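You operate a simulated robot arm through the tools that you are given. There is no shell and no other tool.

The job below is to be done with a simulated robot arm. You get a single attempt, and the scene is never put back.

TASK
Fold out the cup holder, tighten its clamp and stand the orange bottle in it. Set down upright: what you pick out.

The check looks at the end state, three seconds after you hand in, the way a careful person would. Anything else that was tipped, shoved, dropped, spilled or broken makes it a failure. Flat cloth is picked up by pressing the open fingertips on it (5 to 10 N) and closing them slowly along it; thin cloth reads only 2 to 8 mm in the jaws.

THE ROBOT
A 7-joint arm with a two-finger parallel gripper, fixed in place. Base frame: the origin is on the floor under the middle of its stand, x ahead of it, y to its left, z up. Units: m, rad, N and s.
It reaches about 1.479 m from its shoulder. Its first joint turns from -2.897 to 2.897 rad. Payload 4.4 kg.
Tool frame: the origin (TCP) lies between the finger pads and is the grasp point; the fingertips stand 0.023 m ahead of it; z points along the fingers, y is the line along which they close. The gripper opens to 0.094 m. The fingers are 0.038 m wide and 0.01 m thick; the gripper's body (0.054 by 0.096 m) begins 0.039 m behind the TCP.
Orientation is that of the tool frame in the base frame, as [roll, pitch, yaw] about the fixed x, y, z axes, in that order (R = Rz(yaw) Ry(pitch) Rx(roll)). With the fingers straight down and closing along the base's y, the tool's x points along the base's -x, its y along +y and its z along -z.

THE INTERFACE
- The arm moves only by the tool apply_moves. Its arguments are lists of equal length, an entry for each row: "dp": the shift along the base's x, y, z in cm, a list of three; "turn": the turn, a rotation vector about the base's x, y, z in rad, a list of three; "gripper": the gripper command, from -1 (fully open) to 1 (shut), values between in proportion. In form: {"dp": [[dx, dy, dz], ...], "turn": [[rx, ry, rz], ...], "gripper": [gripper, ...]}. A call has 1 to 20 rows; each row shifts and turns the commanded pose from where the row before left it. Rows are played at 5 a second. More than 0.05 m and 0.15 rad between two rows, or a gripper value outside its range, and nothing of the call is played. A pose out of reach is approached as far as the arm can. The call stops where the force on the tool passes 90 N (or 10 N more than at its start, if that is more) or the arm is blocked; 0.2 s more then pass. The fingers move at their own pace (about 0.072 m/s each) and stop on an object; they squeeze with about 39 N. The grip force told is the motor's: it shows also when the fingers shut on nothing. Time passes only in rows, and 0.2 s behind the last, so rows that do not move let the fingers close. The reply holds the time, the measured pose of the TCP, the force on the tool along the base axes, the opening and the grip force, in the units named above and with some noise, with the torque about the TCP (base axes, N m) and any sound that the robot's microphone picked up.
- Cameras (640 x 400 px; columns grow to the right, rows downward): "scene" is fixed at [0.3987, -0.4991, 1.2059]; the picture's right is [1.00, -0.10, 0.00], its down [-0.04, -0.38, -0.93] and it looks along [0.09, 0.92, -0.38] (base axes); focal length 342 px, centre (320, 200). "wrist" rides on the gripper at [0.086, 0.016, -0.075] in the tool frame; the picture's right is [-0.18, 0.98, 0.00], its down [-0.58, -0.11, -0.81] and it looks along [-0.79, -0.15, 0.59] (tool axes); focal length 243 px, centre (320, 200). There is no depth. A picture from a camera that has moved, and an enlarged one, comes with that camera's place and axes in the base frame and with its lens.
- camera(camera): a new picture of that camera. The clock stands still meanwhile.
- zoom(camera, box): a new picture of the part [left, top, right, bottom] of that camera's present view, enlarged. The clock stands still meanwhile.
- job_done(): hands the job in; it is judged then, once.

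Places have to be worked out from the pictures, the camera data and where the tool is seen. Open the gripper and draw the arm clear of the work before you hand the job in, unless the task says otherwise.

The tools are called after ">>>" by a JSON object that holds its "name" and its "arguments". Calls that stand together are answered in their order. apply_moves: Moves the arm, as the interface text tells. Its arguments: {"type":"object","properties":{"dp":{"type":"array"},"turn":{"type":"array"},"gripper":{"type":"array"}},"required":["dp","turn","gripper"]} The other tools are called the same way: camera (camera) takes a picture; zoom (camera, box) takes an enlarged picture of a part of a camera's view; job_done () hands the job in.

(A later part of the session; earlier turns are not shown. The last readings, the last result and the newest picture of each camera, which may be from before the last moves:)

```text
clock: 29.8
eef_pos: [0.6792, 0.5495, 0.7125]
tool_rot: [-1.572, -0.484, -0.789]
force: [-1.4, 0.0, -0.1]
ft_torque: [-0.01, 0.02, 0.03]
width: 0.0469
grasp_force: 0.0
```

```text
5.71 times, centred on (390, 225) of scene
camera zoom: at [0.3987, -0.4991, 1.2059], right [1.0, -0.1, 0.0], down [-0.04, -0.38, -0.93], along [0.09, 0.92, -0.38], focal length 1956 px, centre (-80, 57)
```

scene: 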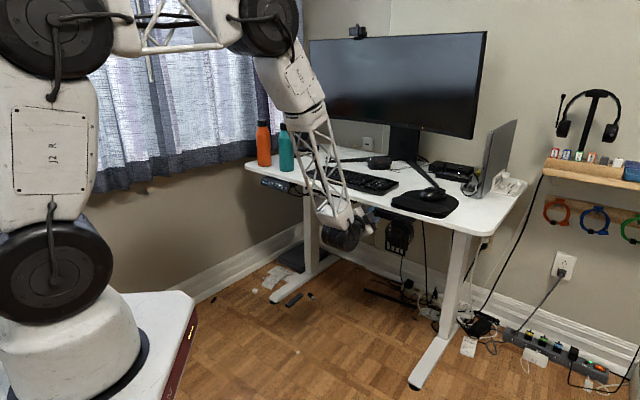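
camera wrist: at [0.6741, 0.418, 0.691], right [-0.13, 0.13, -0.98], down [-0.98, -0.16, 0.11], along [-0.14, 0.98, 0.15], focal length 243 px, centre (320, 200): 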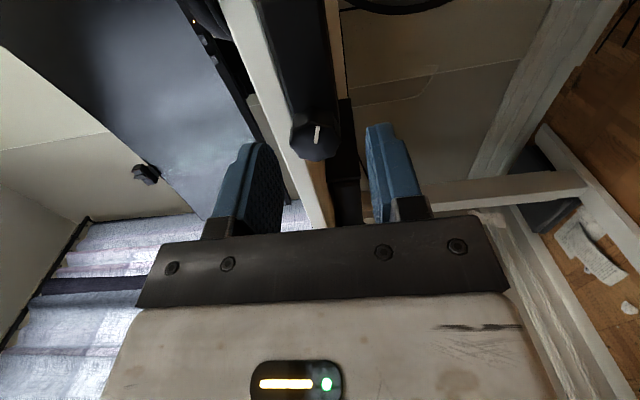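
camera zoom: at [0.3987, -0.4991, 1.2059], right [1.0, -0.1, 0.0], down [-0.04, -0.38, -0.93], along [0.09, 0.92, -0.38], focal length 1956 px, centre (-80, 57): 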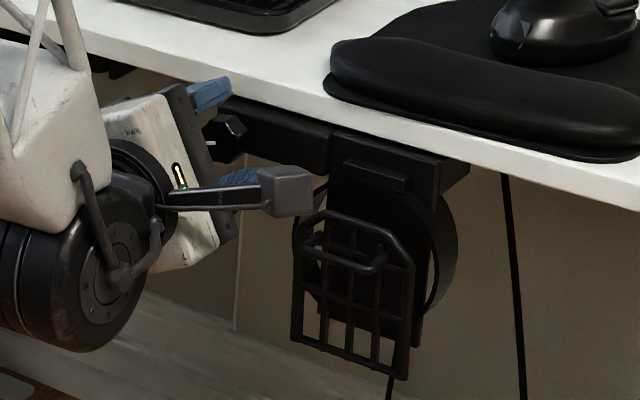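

The white mark confirms the knob has turned about 140°. The mount has not moved. I recentre by 1 to 2 mm, regrip and turn another 2.4 rad.

>>> {"name": "apply_moves", "arguments": {"dp": [[0.06, -0.06, -0.14], [0, 0, 0], [0, 0, 0], [0, 0, 0], [0, 0, 0], [0, 0, 0], [0, 0, 0], [0, 0, 0], [0, 0, 0], [0, 0, 0], [0, 0, 0], [0, 0, 0]], "turn": [[0, 0, 0], [0, 0, 0], [0, 0, 0], [0, 0, 0], [0.085, 0.085, 0], [0.085, 0.085, 0], [0.085, 0.085, 0], [0.085, 0.085, 0], [0.085, 0.085, 0], [0.085, 0.085, 0], [0.085, 0.085, 0], [0.085, 0.085, 0]], "gripper": [0, 0, 0.8, 0.8, 0.8, 0.8, 0.8, 0.8, 0.8, 0.8, 0.8, 0.8]}}

>>> {"name": "apply_moves", "arguments": {"dp": [[0, 0, 0], [0, 0, 0], [0, 0, 0], [0, 0, 0], [0, 0, 0], [0, 0, 0], [0, 0, 0], [0, 0, 0]], "turn": [[0.085, 0.085, 0], [0.085, 0.085, 0], [0.085, 0.085, 0], [0.085, 0.085, 0], [0.085, 0.085, 0], [0.085, 0.085, 0], [0.085, 0.085, 0], [0.085, 0.085, 0]], "gripper": [0.8, 0.8, 0.8, 0.8, 0.8, 0.8, 0.8, 0.8]}}

>>> {"name": "zoom", "arguments": {"camera": "wrist", "box": [240, 100, 400, 200]}}

```text
clock: 32.4
eef_pos: [0.6814, 0.5479, 0.7105]
tool_rot: [-1.574, 0.482, -0.789]
force: [1.1, 1.9, -3.7]
ft_torque: [-0.45, -0.3, -0.04]
width: 0.0277
grasp_force: 45.3
```

```text
clock: 34.2
eef_pos: [0.6813, 0.5479, 0.7099]
tool_rot: [-1.598, 1.443, -0.812]
force: [-19.0, 2.5, -7.9]
ft_torque: [-0.63, -0.17, 0.44]
width: 0.0274
grasp_force: 45.3
```

```text
4.00 times, centred on (320, 150) of wrist
camera zoom: at [0.6249, 0.4981, 0.6216], right [-0.71, 0.71, 0.06], down [-0.54, -0.59, 0.59], along [0.45, 0.39, 0.8], focal length 970 px, centre (320, 400)
```

zoom: 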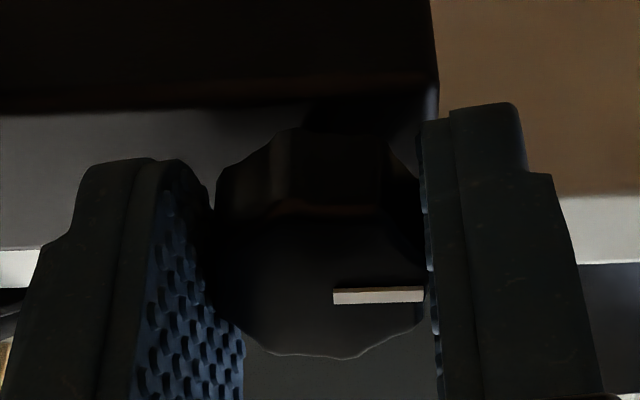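

The torque about the axis rose to about −0.55 N·m and the mark slipped by about 90° in the fingers, so the knob now meets firm resistance near the 9 o'clock mark position. I open, check the knob, regrip and try a little further to see whether it is really at its end.

>>> {"name": "apply_moves", "arguments": {"dp": [[0, 0, 0], [0, 0, 0]], "turn": [[0, 0, 0], [0, 0, 0]], "gripper": [0, 0]}}

>>> {"name": "zoom", "arguments": {"camera": "wrist", "box": [240, 100, 400, 200]}}

>>> {"name": "apply_moves", "arguments": {"dp": [[0, 0, 0], [0, 0, 0], [0, 0, 0], [0, 0, 0], [0, 0, 0], [0, 0, 0], [0, 0, 0]], "turn": [[0, 0, 0], [0, 0, 0], [0, 0, 0], [0.0707, 0.0707, 0], [0.0707, 0.0707, 0], [0.0707, 0.0707, 0], [0.0707, 0.0707, 0]], "gripper": [1, 1, 1, 1, 1, 1, 1]}}

>>> {"name": "zoom", "arguments": {"camera": "wrist", "box": [240, 100, 400, 200]}}

```text
clock: 34.8
eef_pos: [0.6818, 0.548, 0.7107]
tool_rot: [-1.587, 1.444, -0.803]
force: [0.6, 0.0, 0.1]
ft_torque: [0.0, 0.03, 0.01]
width: 0.0472
grasp_force: 0.0
```

```text
4.00 times, centred on (320, 150) of wrist
camera zoom: at [0.6258, 0.4982, 0.6222], right [-0.71, 0.71, 0.06], down [-0.55, -0.59, 0.59], along [0.45, 0.39, 0.8], focal length 970 px, centre (320, 400)
```

zoom: 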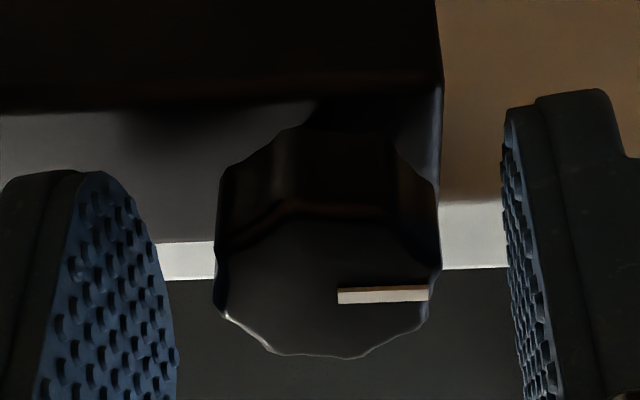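

```text
clock: 36.4
eef_pos: [0.6825, 0.5467, 0.7112]
tool_rot: [1.579, 1.299, 2.367]
force: [-8.4, 6.0, -4.1]
ft_torque: [-0.53, -0.22, 0.34]
width: 0.0277
grasp_force: 44.5
```

```text
4.00 times, centred on (320, 150) of wrist
camera zoom: at [0.6021, 0.5218, 0.6311], right [-0.63, 0.63, 0.44], down [-0.38, -0.75, 0.53], along [0.67, 0.17, 0.72], focal length 970 px, centre (320, 400)
```

zoom: 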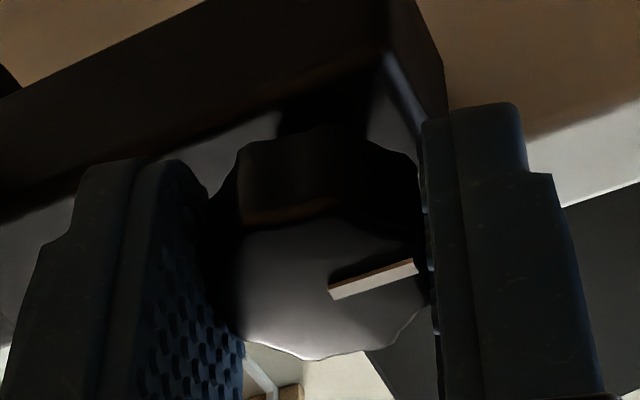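

The knob no longer turns; the fingers slip on it at about 0.55 N·m, so the clamp is tight, with its mark now at 9 o'clock. I release, back straight out 9 cm, then roll the tool so that the fingers close vertically and move in front of the grate handle.

>>> {"name": "apply_moves", "arguments": {"dp": [[0, 0, 0], [0, 0, 0], [-1.06, -1.06, 0], [-1.06, -1.06, 0], [-1.06, -1.06, 0], [-1.06, -1.06, 0], [-1.06, -1.06, 0], [-1.06, -1.06, 0], [0.72, -0.72, -0.49], [0.72, -0.72, -0.49], [0.72, -0.72, -0.49], [0.72, -0.72, -0.49], [0.72, -0.72, -0.49], [0.72, -0.72, -0.49], [0.72, -0.72, -0.49], [0.72, -0.72, -0.49], [0.72, -0.72, -0.49]], "turn": [[0, 0, 0], [0, 0, 0], [0, 0, 0], [0, 0, 0], [0, 0, 0], [0, 0, 0], [0, 0, 0], [0, 0, 0], [0.102, 0.102, 0], [0.102, 0.102, 0], [0.102, 0.102, 0], [0.102, 0.102, 0], [0.102, 0.102, 0], [0.102, 0.102, 0], [0.102, 0.102, 0], [0.102, 0.102, 0], [0.102, 0.102, 0]], "gripper": [0, 0, 0, 0, 0, 0, 0, 0, 0, 0, 0, 0, 0, 0, 0, 0, 0]}}

>>> {"name": "camera", "arguments": {"camera": "wrist"}}

>>> {"name": "zoom", "arguments": {"camera": "scene", "box": [330, 190, 440, 270]}}

```text
clock: 40.0
eef_pos: [0.6817, 0.4184, 0.6671]
tool_rot: [1.57, 0.002, 2.359]
force: [-0.4, -0.2, 1.0]
ft_torque: [0.03, 0.03, -0.02]
width: 0.0468
grasp_force: 0.1
```

```text
taken
camera wrist: at [0.5689, 0.4254, 0.6818], right [0.13, -0.13, 0.98], down [-0.16, -0.98, -0.11], along [0.98, -0.14, -0.15], focal length 243 px, centre (320, 200)
```

wrist: 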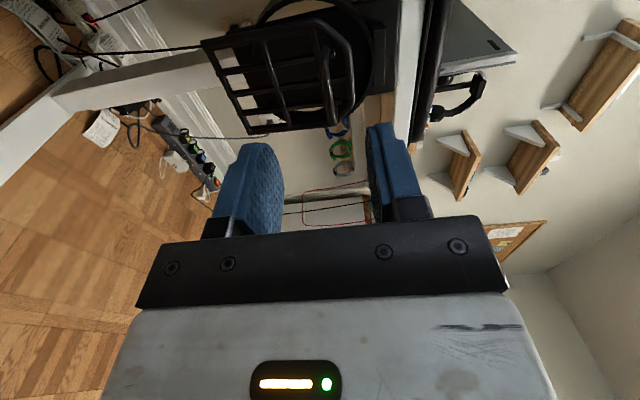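

```text
5.00 times, centred on (385, 230) of scene
camera zoom: at [0.3987, -0.4991, 1.2059], right [1.0, -0.1, 0.0], down [-0.04, -0.38, -0.93], along [0.09, 0.92, -0.38], focal length 1711 px, centre (-5, 50)
```

zoom: 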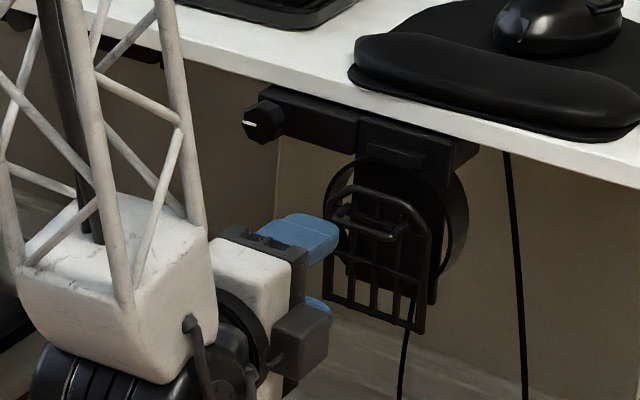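

The mount is unchanged and the knob mark points left. The fingers are lined up roughly with the handle, so I zoom the wrist view to find the handle relative to the tool axis.

>>> {"name": "zoom", "arguments": {"camera": "wrist", "box": [200, 0, 392, 140]}}

>>> {"name": "zoom", "arguments": {"camera": "scene", "box": [376, 215, 440, 255]}}

```text
2.86 times, centred on (296, 70) of wrist
camera zoom: at [0.5689, 0.4254, 0.6818], right [0.13, -0.13, 0.98], down [-0.16, -0.98, -0.11], along [0.98, -0.14, -0.15], focal length 693 px, centre (389, 571)
```

zoom: 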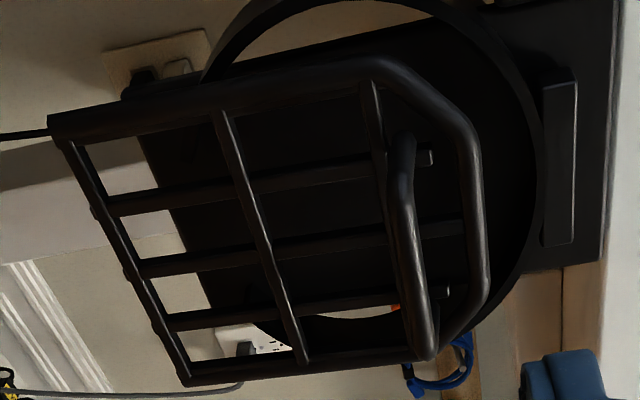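

```text
10.00 times, centred on (408, 235) of scene
camera zoom: at [0.3987, -0.4991, 1.2059], right [1.0, -0.1, 0.0], down [-0.04, -0.38, -0.93], along [0.09, 0.92, -0.38], focal length 3422 px, centre (-560, -150)
```

zoom: 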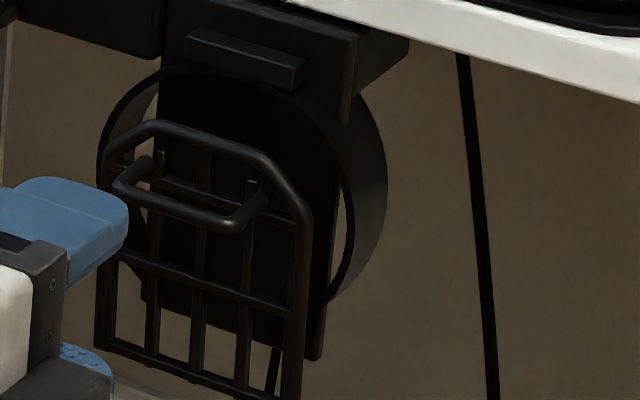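

By triangulation from both cameras the handle bar is at (0.741, 0.476, 0.668), about 8.2 cm ahead on the tool axis. I advance 7.2 cm so that the tips just pass the bar, then close on it.

>>> {"name": "apply_moves", "arguments": {"dp": [[0.11, -0.11, 0.1], [1.0, 1.0, 0], [1.0, 1.0, 0], [1.0, 1.0, 0], [1.0, 1.0, 0], [1.05, 1.05, 0], [0, 0, 0]], "turn": [[0, 0, 0], [0, 0, 0], [0, 0, 0], [0, 0, 0], [0, 0, 0], [0, 0, 0], [0, 0, 0]], "gripper": [0, 0, 0, 0, 0, 0, 0]}}

>>> {"name": "zoom", "arguments": {"camera": "wrist", "box": [200, 60, 392, 200]}}

>>> {"name": "zoom", "arguments": {"camera": "scene", "box": [366, 210, 430, 250]}}

```text
clock: 41.6
eef_pos: [0.734, 0.4681, 0.6688]
tool_rot: [1.57, 0.002, 2.359]
force: [0.5, -0.7, 0.1]
ft_torque: [-0.01, 0.0, -0.02]
width: 0.047
grasp_force: 0.0
```

```text
2.86 times, centred on (296, 130) of wrist
camera zoom: at [0.6206, 0.4758, 0.6836], right [0.13, -0.13, 0.98], down [-0.16, -0.98, -0.11], along [0.98, -0.14, -0.15], focal length 693 px, centre (389, 400)
```

zoom: 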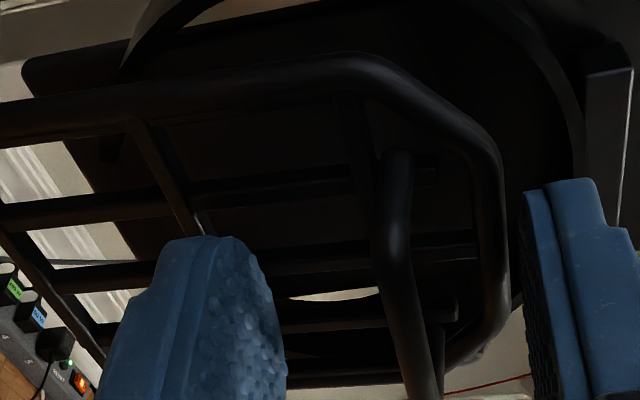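

```text
10.00 times, centred on (398, 230) of scene
camera zoom: at [0.3987, -0.4991, 1.2059], right [1.0, -0.1, 0.0], down [-0.04, -0.38, -0.93], along [0.09, 0.92, -0.38], focal length 3422 px, centre (-460, -100)
```

zoom: 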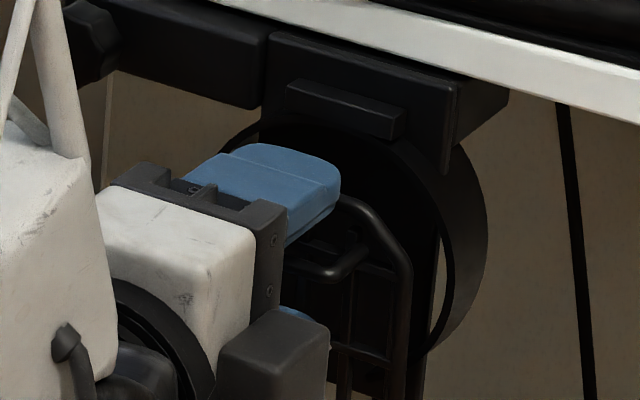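

The bar lies midway between the fingers, with no contact yet. I close on it.

>>> {"name": "apply_moves", "arguments": {"dp": [[0, 0, 0], [0, 0, 0], [0, 0, 0]], "turn": [[0, 0, 0], [0, 0, 0], [0, 0, 0]], "gripper": [0.8, 0.95, 0.95]}}

>>> {"name": "zoom", "arguments": {"camera": "wrist", "box": [200, 60, 392, 200]}}

```text
clock: 42.4
eef_pos: [0.7341, 0.468, 0.6725]
tool_rot: [1.564, 0.004, 2.36]
force: [-18.8, -15.6, 61.3]
ft_torque: [1.34, -0.36, -0.05]
width: 0.0366
grasp_force: 38.8
```

```text
2.86 times, centred on (296, 130) of wrist
camera zoom: at [0.6216, 0.4762, 0.6865], right [0.12, -0.13, 0.98], down [-0.16, -0.98, -0.11], along [0.98, -0.14, -0.14], focal length 693 px, centre (389, 400)
```

zoom: 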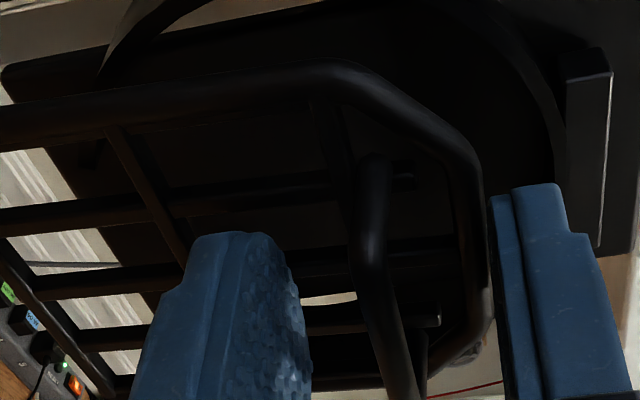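

The jaws stopped at 37 mm with 61 N upward: the upper finger came down on the grate's top rail rather than on the handle. I open at once and back out about 1 cm, so that only the tips will hold the handle bar.

>>> {"name": "apply_moves", "arguments": {"dp": [[0, 0, 0], [0, 0, 0], [-0.57, -0.57, 0], [0, 0, 0]], "turn": [[0, 0, 0], [0, 0, 0], [0, 0, 0], [0, 0, 0]], "gripper": [0, 0, 0, 0]}}

>>> {"name": "camera", "arguments": {"camera": "wrist"}}

>>> {"name": "zoom", "arguments": {"camera": "scene", "box": [366, 210, 430, 250]}}

```text
clock: 43.4
eef_pos: [0.728, 0.4625, 0.6674]
tool_rot: [1.57, 0.002, 2.359]
force: [-1.0, 0.3, -0.3]
ft_torque: [-0.02, -0.02, 0.03]
width: 0.0469
grasp_force: 0.1
```

```text
taken
camera wrist: at [0.615, 0.4701, 0.6827], right [0.13, -0.13, 0.98], down [-0.16, -0.98, -0.11], along [0.98, -0.14, -0.15], focal length 243 px, centre (320, 200)
```

wrist: 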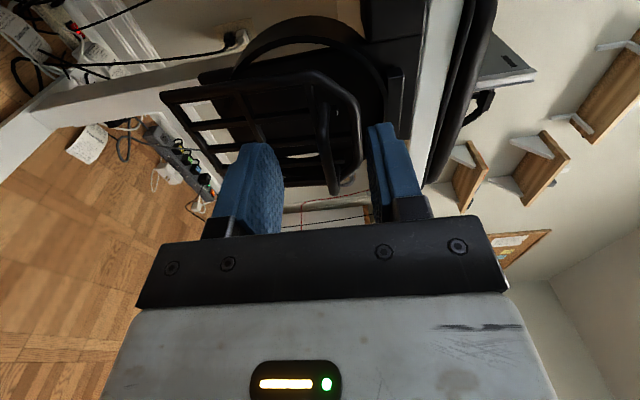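

```text
10.00 times, centred on (398, 230) of scene
camera zoom: at [0.3987, -0.4991, 1.2059], right [1.0, -0.1, 0.0], down [-0.04, -0.38, -0.93], along [0.09, 0.92, -0.38], focal length 3422 px, centre (-460, -100)
```

zoom: 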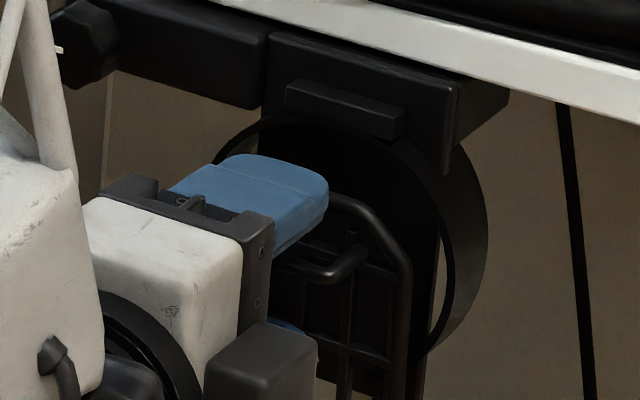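

I zoom to see where the bar sits relative to the fingertips.

>>> {"name": "zoom", "arguments": {"camera": "wrist", "box": [240, 80, 400, 200]}}

```text
3.33 times, centred on (320, 140) of wrist
camera zoom: at [0.615, 0.4701, 0.6827], right [0.13, -0.13, 0.98], down [-0.16, -0.98, -0.11], along [0.98, -0.14, -0.15], focal length 809 px, centre (320, 400)
```

zoom: 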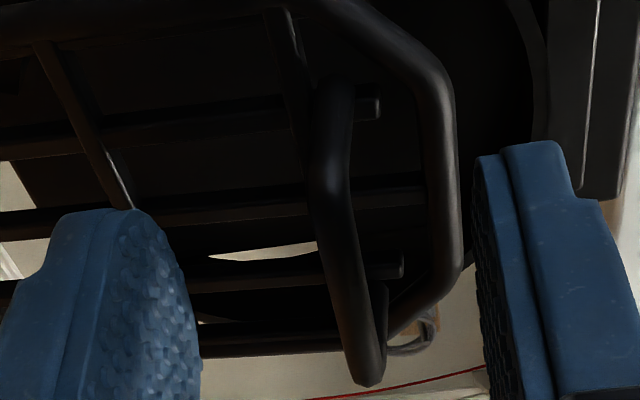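

The bar is about 1.3 cm ahead of the TCP and 2 mm high, and the grate's top rail sits close behind and above it. I back out 3 cm, narrow the jaws to about 16 mm so that the upper finger passes under that rail, and check alignment.

>>> {"name": "apply_moves", "arguments": {"dp": [[-1.06, -1.06, 0.1], [-1.06, -1.06, 0.1], [0.1, -0.1, 0], [0, 0, 0]], "turn": [[0, 0, 0], [0, 0, 0], [0, 0, 0], [0, 0, 0]], "gripper": [0, 0, 0.65, 0.65]}}

>>> {"name": "zoom", "arguments": {"camera": "wrist", "box": [240, 80, 400, 200]}}

>>> {"name": "zoom", "arguments": {"camera": "scene", "box": [366, 210, 430, 250]}}

```text
clock: 44.4
eef_pos: [0.7062, 0.4397, 0.6706]
tool_rot: [1.569, 0.002, 2.361]
force: [-0.4, -0.1, 0.4]
ft_torque: [0.03, 0.01, 0.0]
width: 0.0164
grasp_force: 0.1
```

```text
3.33 times, centred on (320, 140) of wrist
camera zoom: at [0.5942, 0.4477, 0.6856], right [0.13, -0.13, 0.98], down [-0.16, -0.98, -0.11], along [0.98, -0.14, -0.15], focal length 809 px, centre (320, 400)
```

zoom: 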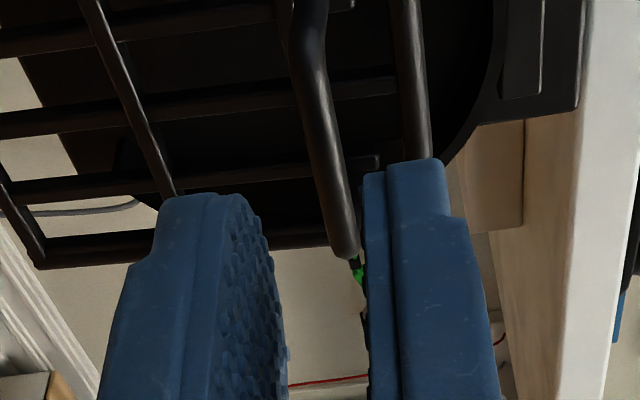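

```text
10.00 times, centred on (398, 230) of scene
camera zoom: at [0.3987, -0.4991, 1.2059], right [1.0, -0.1, 0.0], down [-0.04, -0.38, -0.93], along [0.09, 0.92, -0.38], focal length 3422 px, centre (-460, -100)
```

zoom: 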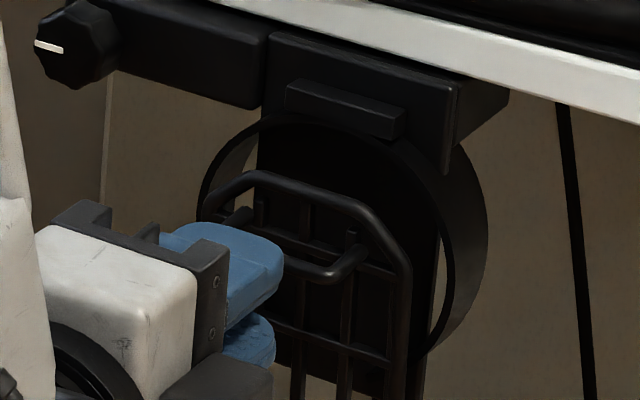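

The bar is centred in the narrowed jaws (within about 1 mm). I advance 2.9 cm, so that the tips pass about 8 mm beyond the bar, and close.

>>> {"name": "apply_moves", "arguments": {"dp": [[0.7, 0.7, 0], [0.7, 0.7, 0], [0.65, 0.65, 0], [0, 0, 0]], "turn": [[0, 0, 0], [0, 0, 0], [0, 0, 0], [0, 0, 0]], "gripper": [0.65, 0.65, 0.65, 0.65]}}

>>> {"name": "apply_moves", "arguments": {"dp": [[0, 0, 0], [0, 0, 0]], "turn": [[0, 0, 0], [0, 0, 0]], "gripper": [1, 1]}}

>>> {"name": "zoom", "arguments": {"camera": "wrist", "box": [240, 80, 400, 200]}}

>>> {"name": "zoom", "arguments": {"camera": "scene", "box": [366, 210, 430, 250]}}

```text
clock: 45.4
eef_pos: [0.7288, 0.4618, 0.6685]
tool_rot: [1.57, 0.002, 2.359]
force: [0.2, 0.1, -0.3]
ft_torque: [0.01, 0.04, 0.01]
width: 0.0165
grasp_force: 0.0
```

```text
clock: 46.0
eef_pos: [0.73, 0.4613, 0.6716]
tool_rot: [1.565, 0.004, 2.36]
force: [-4.4, -9.2, 37.9]
ft_torque: [1.26, -0.43, -0.43]
width: 0.0058
grasp_force: 44.9
```

```text
3.33 times, centred on (320, 140) of wrist
camera zoom: at [0.6168, 0.4693, 0.6868], right [0.13, -0.13, 0.98], down [-0.16, -0.98, -0.11], along [0.98, -0.14, -0.14], focal length 809 px, centre (320, 400)
```

zoom: 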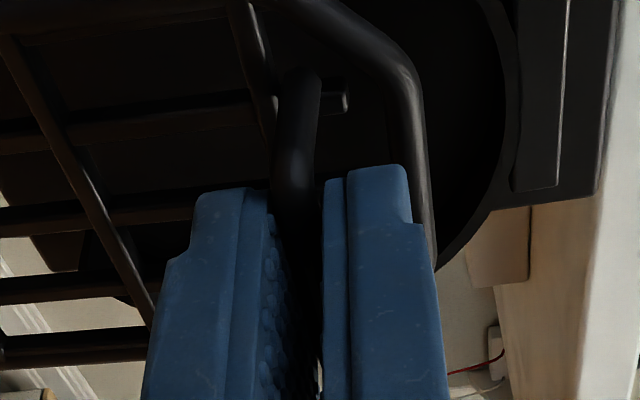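

```text
10.00 times, centred on (398, 230) of scene
camera zoom: at [0.3987, -0.4991, 1.2059], right [1.0, -0.1, 0.0], down [-0.04, -0.38, -0.93], along [0.09, 0.92, -0.38], focal length 3422 px, centre (-460, -100)
```

zoom: 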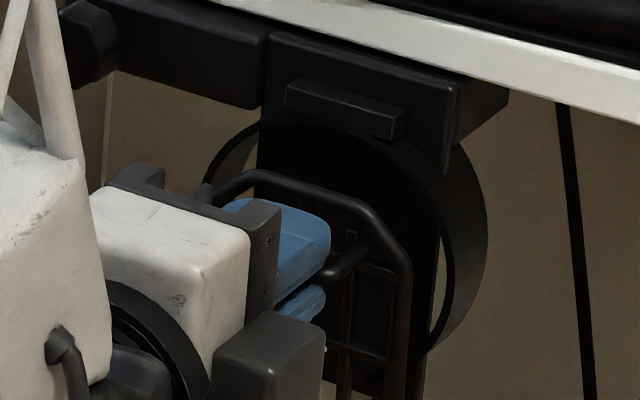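

The bar is gripped at 6 mm width. The tool is being pulled up by 38 N, so the bar is 2 to 3 mm higher than commanded. I raise the command 2.5 mm to relax that and read the forces.

>>> {"name": "apply_moves", "arguments": {"dp": [[0, 0, 0.25], [0, 0, 0]], "turn": [[0, 0, 0], [0, 0, 0]], "gripper": [1, 1]}}

```text
clock: 46.6
eef_pos: [0.7284, 0.4619, 0.6715]
tool_rot: [1.57, 0.003, 2.361]
force: [18.7, 1.4, 10.6]
ft_torque: [1.25, -0.47, -0.36]
width: 0.0062
grasp_force: 45.1
```

The torque about the edge axis (about 1.2 N·m) says that the U of the handle is tilted, wanting the fingertips to pitch up. I pitch the tool up 0.12 rad about the bar and read again.

>>> {"name": "apply_moves", "arguments": {"dp": [[0, 0, -0.1], [0, 0, -0.08], [0, 0, 0]], "turn": [[0.043, -0.043, 0], [0.042, -0.042, 0], [0, 0, 0]], "gripper": [1, 1, 1]}}

```text
clock: 47.4
eef_pos: [0.729, 0.461, 0.6705]
tool_rot: [1.451, 0.0, 2.36]
force: [-3.1, -4.9, 5.5]
ft_torque: [0.57, 0.63, -1.12]
width: 0.0061
grasp_force: 45.5
```

The forces are now small (about 8 N). I start folding with a first small arc step, outward 1 cm and down 0.8 cm with a matching pitch of 0.14 rad, and watch the forces.

>>> {"name": "apply_moves", "arguments": {"dp": [[-0.34, -0.34, -0.38], [-0.34, -0.34, -0.42], [0, 0, 0]], "turn": [[0.05, -0.05, 0], [0.05, -0.05, 0], [0, 0, 0]], "gripper": [1, 1, 1]}}

>>> {"name": "zoom", "arguments": {"camera": "scene", "box": [366, 210, 430, 250]}}

```text
clock: 48.2
eef_pos: [0.7223, 0.455, 0.6624]
tool_rot: [1.31, 0.003, 2.359]
force: [-6.6, 2.0, 7.2]
ft_torque: [0.38, 0.1, 1.62]
width: 0.0056
grasp_force: 45.4
```

```text
10.00 times, centred on (398, 230) of scene
camera zoom: at [0.3987, -0.4991, 1.2059], right [1.0, -0.1, 0.0], down [-0.04, -0.38, -0.93], along [0.09, 0.92, -0.38], focal length 3422 px, centre (-460, -100)
```

zoom: 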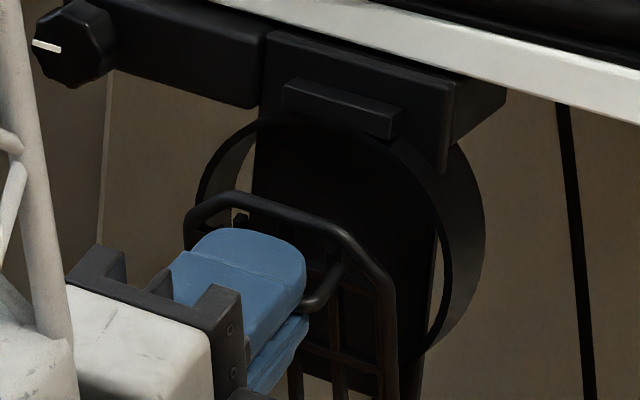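

The grate moves with the tool and forces are only about 10 N, so the arc estimate is good. I take the next arc step of about 12°.

>>> {"name": "apply_moves", "arguments": {"dp": [[-0.29, -0.29, -0.48], [-0.285, -0.285, -0.5], [-0.28, -0.28, -0.5], [0, 0, 0]], "turn": [[0.0495, -0.0495, 0], [0.0495, -0.0495, 0], [0.0495, -0.0495, 0], [0, 0, 0]], "gripper": [1, 1, 1, 1]}}

>>> {"name": "zoom", "arguments": {"camera": "scene", "box": [358, 205, 438, 265]}}

>>> {"name": "camera", "arguments": {"camera": "wrist"}}

```text
clock: 49.2
eef_pos: [0.7125, 0.4457, 0.6494]
tool_rot: [1.097, 0.003, 2.358]
force: [22.6, 16.0, -9.5]
ft_torque: [0.65, 0.05, 0.26]
width: 0.0061
grasp_force: 44.9
```

```text
6.67 times, centred on (398, 235) of scene
camera zoom: at [0.3987, -0.4991, 1.2059], right [1.0, -0.1, 0.0], down [-0.04, -0.38, -0.93], along [0.09, 0.92, -0.38], focal length 2281 px, centre (-200, -33)
```

zoom: 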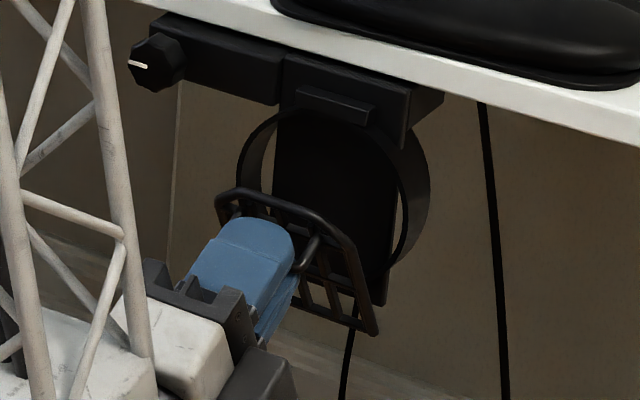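

```text
taken
camera wrist: at [0.6006, 0.4542, 0.6285], right [-0.19, -0.44, 0.88], down [-0.06, -0.88, -0.46], along [0.98, -0.14, 0.14], focal length 243 px, centre (320, 200)
```

wrist: 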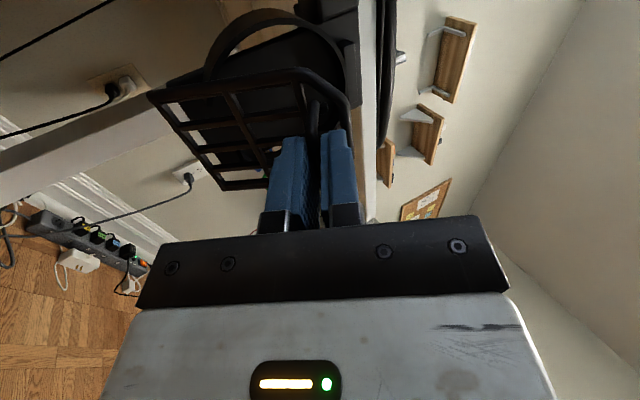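

The grate swings while the ring stays against the plate. I zoom the wrist view to study the ring's own mounting.

>>> {"name": "zoom", "arguments": {"camera": "wrist", "box": [140, 0, 380, 200]}}

>>> {"name": "zoom", "arguments": {"camera": "scene", "box": [380, 210, 428, 250]}}

```text
2.00 times, centred on (260, 100) of wrist
camera zoom: at [0.6006, 0.4542, 0.6285], right [-0.19, -0.44, 0.88], down [-0.06, -0.88, -0.46], along [0.98, -0.14, 0.14], focal length 485 px, centre (440, 400)
```

zoom: 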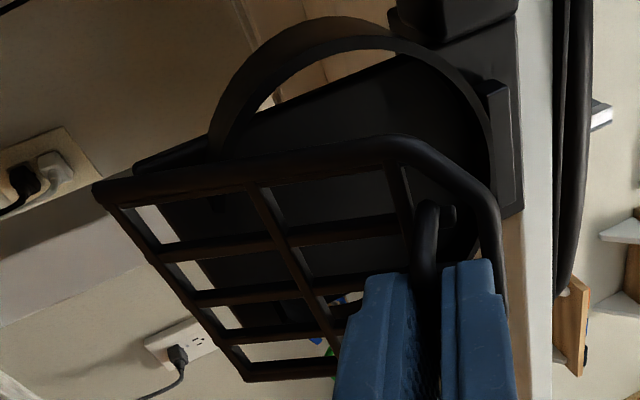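

```text
10.00 times, centred on (404, 230) of scene
camera zoom: at [0.3987, -0.4991, 1.2059], right [1.0, -0.1, 0.0], down [-0.04, -0.38, -0.93], along [0.09, 0.92, -0.38], focal length 3422 px, centre (-520, -100)
```

zoom: 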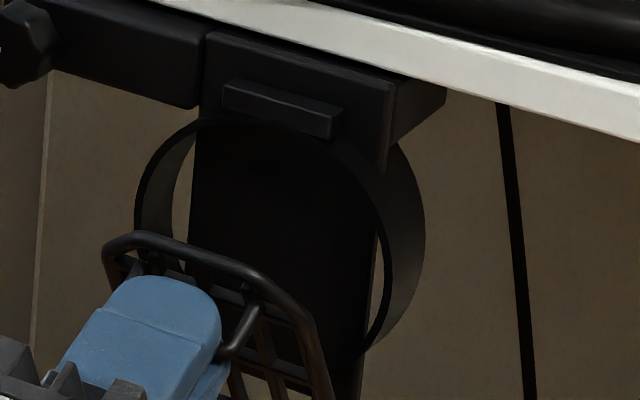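

Comparing the two poses, the grate's pivot lies near z of about 0.62, about 2.5 cm above its bottom rail and roughly in its plane, so the arc now runs more downward. I step on accordingly.

>>> {"name": "apply_moves", "arguments": {"dp": [[-0.155, -0.155, -0.55], [-0.155, -0.155, -0.55], [0, 0, 0]], "turn": [[0.0495, -0.0495, 0], [0.0495, -0.0495, 0], [0, 0, 0]], "gripper": [1, 1, 1]}}

>>> {"name": "zoom", "arguments": {"camera": "scene", "box": [358, 205, 438, 265]}}

>>> {"name": "zoom", "arguments": {"camera": "wrist", "box": [140, 0, 380, 200]}}

```text
clock: 50.1
eef_pos: [0.7093, 0.4434, 0.6411]
tool_rot: [0.952, 0.002, 2.36]
force: [-24.7, -18.2, 23.4]
ft_torque: [0.68, -0.41, 0.59]
width: 0.0059
grasp_force: 45.0
stopped in row 3: the force on the tool passed its limit at 92 N (the readings are from after the stop); the commanded pose is now the measured one
```

```text
6.67 times, centred on (398, 235) of scene
camera zoom: at [0.3987, -0.4991, 1.2059], right [1.0, -0.1, 0.0], down [-0.04, -0.38, -0.93], along [0.09, 0.92, -0.38], focal length 2281 px, centre (-200, -33)
```

zoom: 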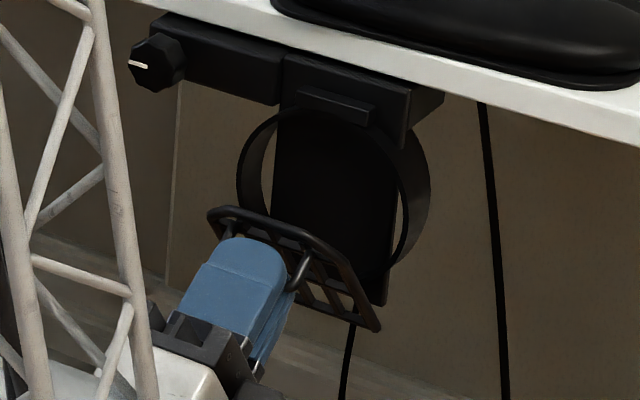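

```text
2.00 times, centred on (260, 100) of wrist
camera zoom: at [0.5999, 0.4533, 0.6086], right [-0.27, -0.53, 0.8], down [-0.01, -0.83, -0.55], along [0.96, -0.16, 0.22], focal length 485 px, centre (440, 400)
```

zoom: 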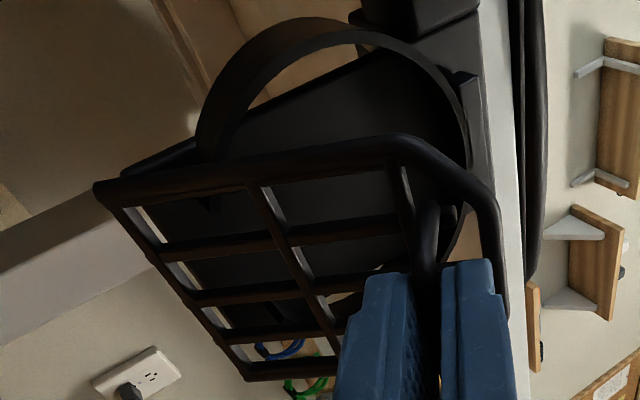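

The force limit tripped (outward and up), so the tool went down too steeply; the residual torque also shows that the U has rotated more than the tool. I open the jaws slightly to relax and see whether the grate holds its angle.

>>> {"name": "apply_moves", "arguments": {"dp": [[0, 0, 0], [0, 0, 0]], "turn": [[0, 0, 0], [0, 0, 0]], "gripper": [0.6, 0.6]}}

>>> {"name": "zoom", "arguments": {"camera": "scene", "box": [358, 205, 438, 265]}}

>>> {"name": "zoom", "arguments": {"camera": "wrist", "box": [140, 0, 380, 200]}}

```text
clock: 50.7
eef_pos: [0.7095, 0.4429, 0.6393]
tool_rot: [0.955, 0.001, 2.357]
force: [0.1, 1.2, 0.4]
ft_torque: [0.03, -0.02, -0.03]
width: 0.0189
grasp_force: 0.1
```

```text
6.67 times, centred on (398, 235) of scene
camera zoom: at [0.3987, -0.4991, 1.2059], right [1.0, -0.1, 0.0], down [-0.04, -0.38, -0.93], along [0.09, 0.92, -0.38], focal length 2281 px, centre (-200, -33)
```

zoom: 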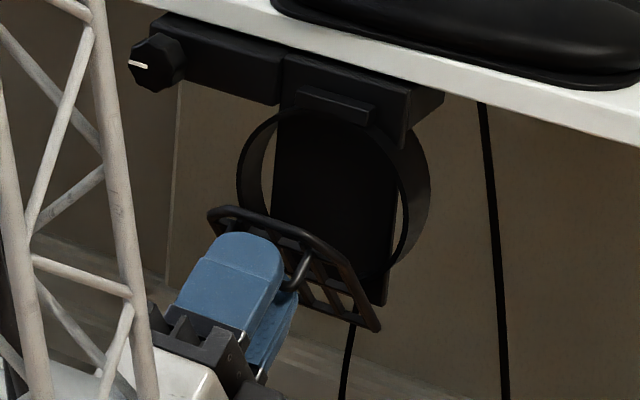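

```text
2.00 times, centred on (260, 100) of wrist
camera zoom: at [0.6002, 0.4537, 0.608], right [-0.27, -0.53, 0.8], down [-0.01, -0.83, -0.55], along [0.96, -0.16, 0.22], focal length 485 px, centre (440, 400)
```

zoom: 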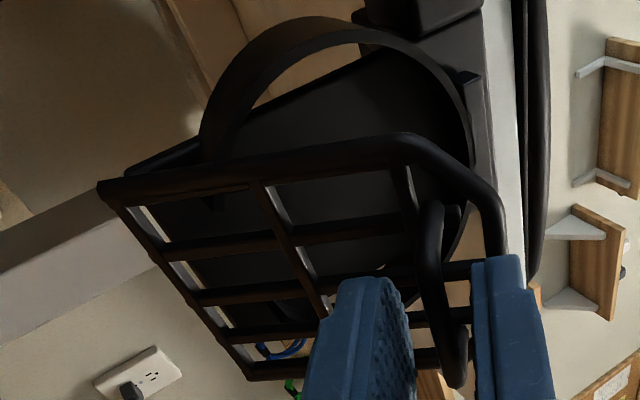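

The grate stays where it was left (about 40° open). I zoom around the ring's lower part and hinge area to see what the grate pivots on.

>>> {"name": "zoom", "arguments": {"camera": "wrist", "box": [190, 40, 290, 110]}}

>>> {"name": "zoom", "arguments": {"camera": "wrist", "box": [270, 0, 390, 90]}}

>>> {"name": "zoom", "arguments": {"camera": "scene", "box": [384, 232, 416, 256]}}

```text
5.71 times, centred on (240, 75) of wrist
camera zoom: at [0.6002, 0.4537, 0.608], right [-0.27, -0.53, 0.8], down [-0.01, -0.83, -0.55], along [0.96, -0.16, 0.22], focal length 1386 px, centre (777, 914)
```

zoom: 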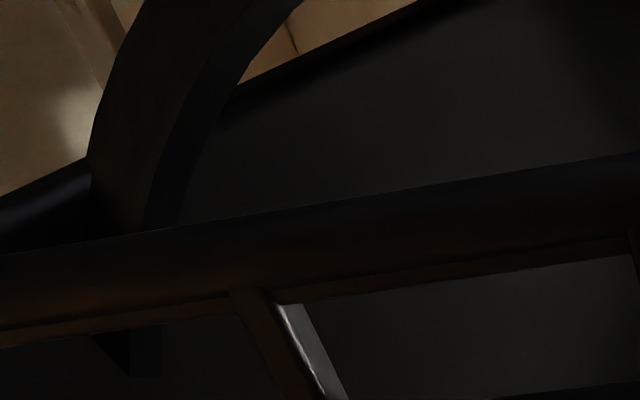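

```text
4.44 times, centred on (330, 45) of wrist
camera zoom: at [0.6002, 0.4537, 0.608], right [-0.27, -0.53, 0.8], down [-0.01, -0.83, -0.55], along [0.96, -0.16, 0.22], focal length 1078 px, centre (276, 889)
```

zoom: 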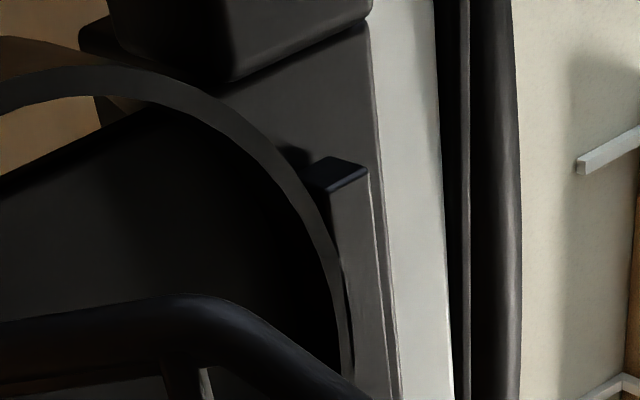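

```text
16.00 times, centred on (400, 244) of scene
camera zoom: at [0.3987, -0.4991, 1.2059], right [1.0, -0.1, 0.0], down [-0.04, -0.38, -0.93], along [0.09, 0.92, -0.38], focal length 5475 px, centre (-960, -504)
```

zoom: 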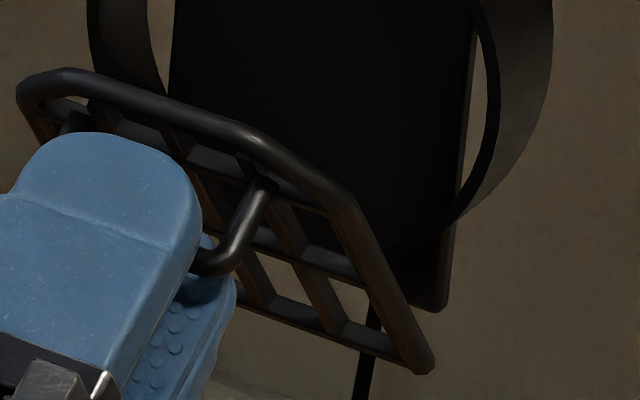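

From the image shift, the grate pivot is about 1.5 cm above its lower rail, and it is about 34° open and self-holding. I will finish it by pressing its outer rail down from above with closed fingers. First I back the jaws off the handle, level the tool and rise.

>>> {"name": "apply_moves", "arguments": {"dp": [[-1.15, -1.15, -1.16], [-1.15, -1.15, -1.16], [-0.42, -0.42, 0], [-0.42, -0.42, 0], [-0.42, -0.42, 0], [-0.42, -0.42, 0], [-0.42, -0.42, 0], [0, 0, 2.1], [0, 0, 2.1], [0, 0, 2.1], [0, 0, 2.1], [0, 0, 2.1]], "turn": [[0, 0, 0], [0, 0, 0], [-0.0871, 0.0871, 0], [-0.0871, 0.0871, 0], [-0.0871, 0.0871, 0], [-0.0871, 0.0871, 0], [-0.0871, 0.0871, 0], [0, 0, 0], [0, 0, 0], [0, 0, 0], [0, 0, 0], [0, 0, 0]], "gripper": [0.6, 0.6, 0.6, 0.6, 0.6, 0.6, 0.6, 1, 1, 1, 1, 1]}}

>>> {"name": "camera", "arguments": {"camera": "wrist"}}

>>> {"name": "zoom", "arguments": {"camera": "scene", "box": [340, 195, 440, 265]}}

```text
clock: 53.3
eef_pos: [0.6669, 0.3996, 0.7216]
tool_rot: [1.57, 0.002, 2.359]
force: [-0.2, -0.7, -0.3]
ft_torque: [-0.03, 0.0, -0.01]
width: 0.0
grasp_force: 39.3
```

```text
taken
camera wrist: at [0.5533, 0.4065, 0.7369], right [0.13, -0.13, 0.98], down [-0.16, -0.98, -0.11], along [0.98, -0.14, -0.15], focal length 243 px, centre (320, 200)
```

wrist: 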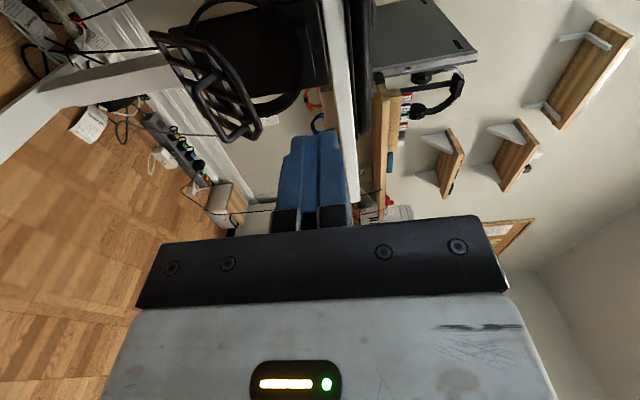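

```text
5.71 times, centred on (390, 230) of scene
camera zoom: at [0.3987, -0.4991, 1.2059], right [1.0, -0.1, 0.0], down [-0.04, -0.38, -0.93], along [0.09, 0.92, -0.38], focal length 1956 px, centre (-80, 29)
```

zoom: 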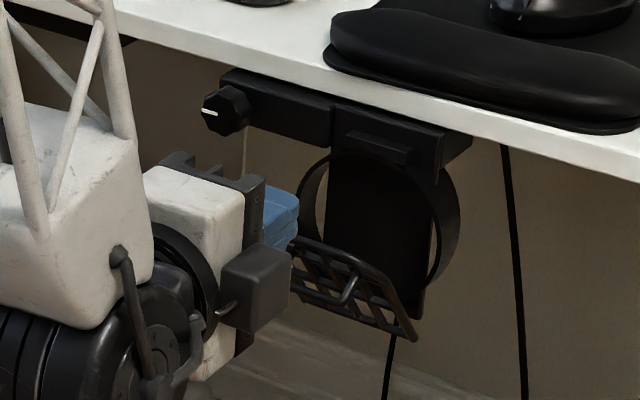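

The grate is free and has opened further by itself. I zoom in to measure its angle.

>>> {"name": "zoom", "arguments": {"camera": "wrist", "box": [140, 0, 340, 150]}}

>>> {"name": "zoom", "arguments": {"camera": "scene", "box": [376, 210, 432, 260]}}

```text
2.67 times, centred on (240, 75) of wrist
camera zoom: at [0.5533, 0.4065, 0.7369], right [0.13, -0.13, 0.98], down [-0.16, -0.98, -0.11], along [0.98, -0.14, -0.15], focal length 647 px, centre (533, 533)
```

zoom: 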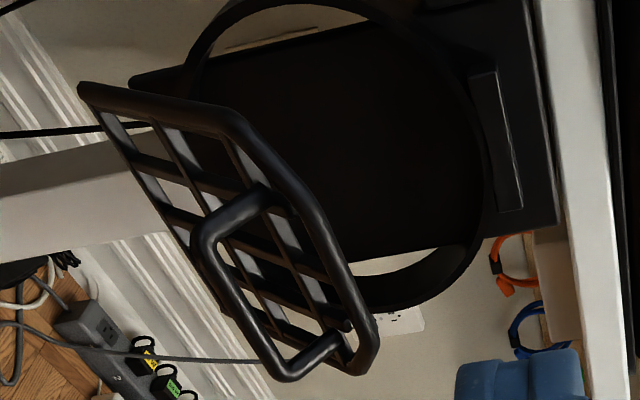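

```text
8.00 times, centred on (404, 235) of scene
camera zoom: at [0.3987, -0.4991, 1.2059], right [1.0, -0.1, 0.0], down [-0.04, -0.38, -0.93], along [0.09, 0.92, -0.38], focal length 2738 px, centre (-352, -80)
```

zoom: 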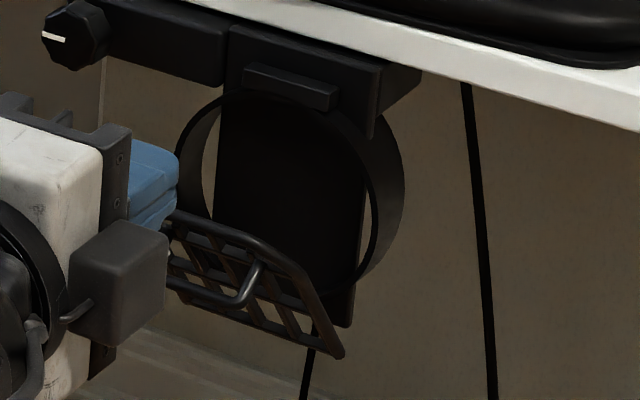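

The grate is now about 41° from vertical, its outer rail near u = 0.82 m from the base along the approach, z of about 0.67. I move the closed fingers in above that rail, then press down in steps.

>>> {"name": "apply_moves", "arguments": {"dp": [[0.96, 0.96, 0], [0.96, 0.96, 0], [0.96, 0.96, 0], [0.96, 0.96, 0], [0.96, 0.96, 0], [0, 0, -1.0], [0, 0, -1.0], [0, 0, -1.0]], "turn": [[0, 0, 0], [0, 0, 0], [0, 0, 0], [0, 0, 0], [0, 0, 0], [0, 0, 0], [0, 0, 0], [0, 0, 0]], "gripper": [1, 1, 1, 1, 1, 1, 1, 1]}}

>>> {"name": "apply_moves", "arguments": {"dp": [[0, 0, -0.8], [0, 0, -0.8], [0, 0, -0.8], [0, 0, 0]], "turn": [[0, 0, 0], [0, 0, 0], [0, 0, 0], [0, 0, 0]], "gripper": [1, 1, 1, 1]}}

>>> {"name": "zoom", "arguments": {"camera": "scene", "box": [366, 210, 432, 260]}}

>>> {"name": "zoom", "arguments": {"camera": "wrist", "box": [140, 0, 380, 180]}}

```text
clock: 55.1
eef_pos: [0.7139, 0.4475, 0.6892]
tool_rot: [1.57, 0.002, 2.359]
force: [0.0, -1.1, -0.5]
ft_torque: [-0.03, 0.03, 0.02]
width: 0.0002
grasp_force: 38.7
```

```text
clock: 55.6
eef_pos: [0.7157, 0.4499, 0.6857]
tool_rot: [1.557, 0.003, 2.362]
force: [-14.1, -8.7, 24.4]
ft_torque: [0.43, 0.26, 0.33]
width: 0.0001
grasp_force: 38.9
stopped in row 2: the force on the tool passed its limit at 112 N (the readings are from after the stop); the commanded pose is now the measured one
```

```text
8.00 times, centred on (399, 235) of scene
camera zoom: at [0.3987, -0.4991, 1.2059], right [1.0, -0.1, 0.0], down [-0.04, -0.38, -0.93], along [0.09, 0.92, -0.38], focal length 2738 px, centre (-312, -80)
```

zoom: 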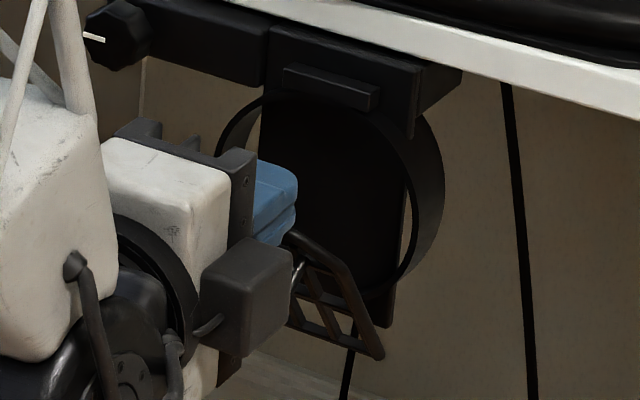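

```text
2.22 times, centred on (260, 90) of wrist
camera zoom: at [0.602, 0.4554, 0.6995], right [0.12, -0.14, 0.98], down [-0.15, -0.98, -0.12], along [0.98, -0.14, -0.14], focal length 539 px, centre (453, 444)
```

zoom: 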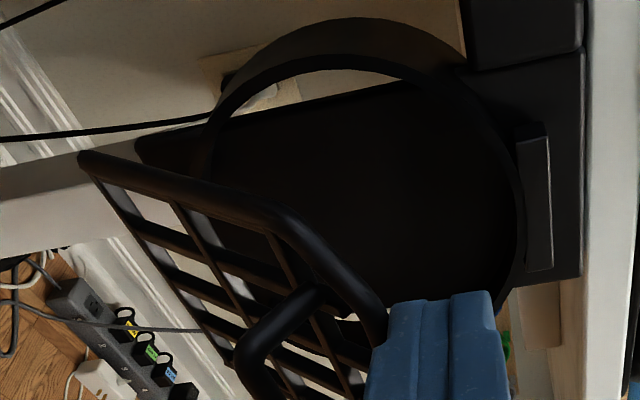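

The fingers now rest on the grate's rail with 24 N of residual force. I press further in small, slow steps to tell damping from a hard stop.

>>> {"name": "apply_moves", "arguments": {"dp": [[-0.05, -0.05, -0.15], [-0.05, -0.05, -0.15], [-0.05, -0.05, -0.15], [-0.05, -0.05, -0.15], [0, 0, 0]], "turn": [[0, 0, 0], [0, 0, 0], [0, 0, 0], [0, 0, 0], [0, 0, 0]], "gripper": [1, 1, 1, 1, 1]}}

>>> {"name": "zoom", "arguments": {"camera": "wrist", "box": [140, 0, 380, 180]}}

```text
clock: 56.3
eef_pos: [0.7145, 0.4472, 0.6842]
tool_rot: [1.549, 0.004, 2.362]
force: [-12.8, -11.0, 23.7]
ft_torque: [0.35, 0.25, 0.28]
width: 0.0
grasp_force: 39.1
stopped in row 3: the force on the tool passed its limit at 95 N (the readings are from after the stop); the commanded pose is now the measured one
```

```text
2.22 times, centred on (260, 90) of wrist
camera zoom: at [0.6017, 0.4544, 0.6979], right [0.11, -0.14, 0.98], down [-0.15, -0.98, -0.12], along [0.98, -0.14, -0.13], focal length 539 px, centre (453, 444)
```

zoom: 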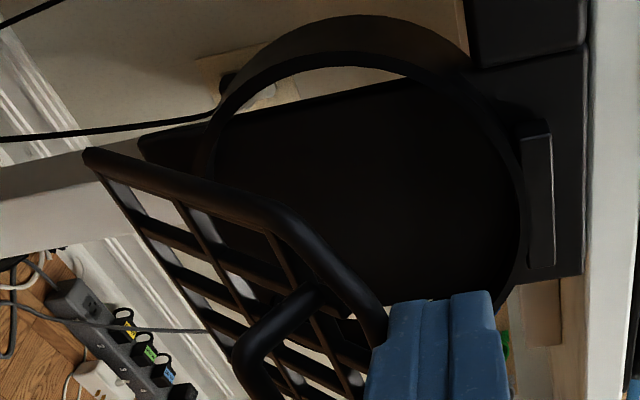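

The grate hits a firm stop at about 41°. I suspect the ring's lower rim blocks the grate's rear edge, so I zoom through the grate openings to see what it bears on.

>>> {"name": "zoom", "arguments": {"camera": "wrist", "box": [170, 50, 270, 150]}}

>>> {"name": "zoom", "arguments": {"camera": "scene", "box": [396, 230, 420, 254]}}

```text
4.00 times, centred on (220, 100) of wrist
camera zoom: at [0.6017, 0.4544, 0.6979], right [0.11, -0.14, 0.98], down [-0.15, -0.98, -0.12], along [0.98, -0.14, -0.13], focal length 970 px, centre (720, 600)
```

zoom: 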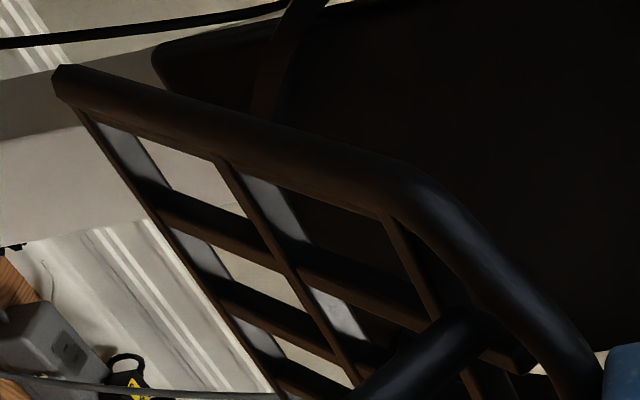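

```text
16.00 times, centred on (408, 242) of scene
camera zoom: at [0.3987, -0.4991, 1.2059], right [1.0, -0.1, 0.0], down [-0.04, -0.38, -0.93], along [0.09, 0.92, -0.38], focal length 5475 px, centre (-1088, -472)
```

zoom: 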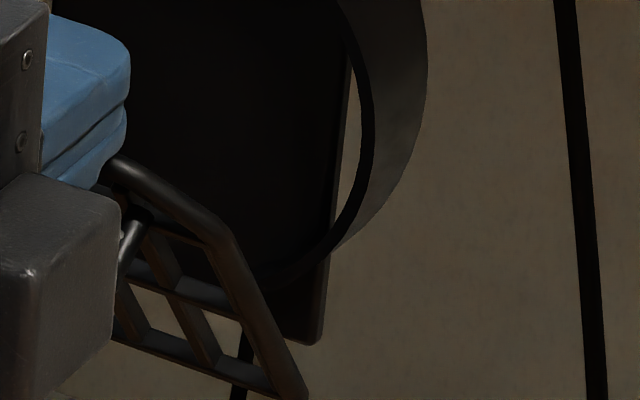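

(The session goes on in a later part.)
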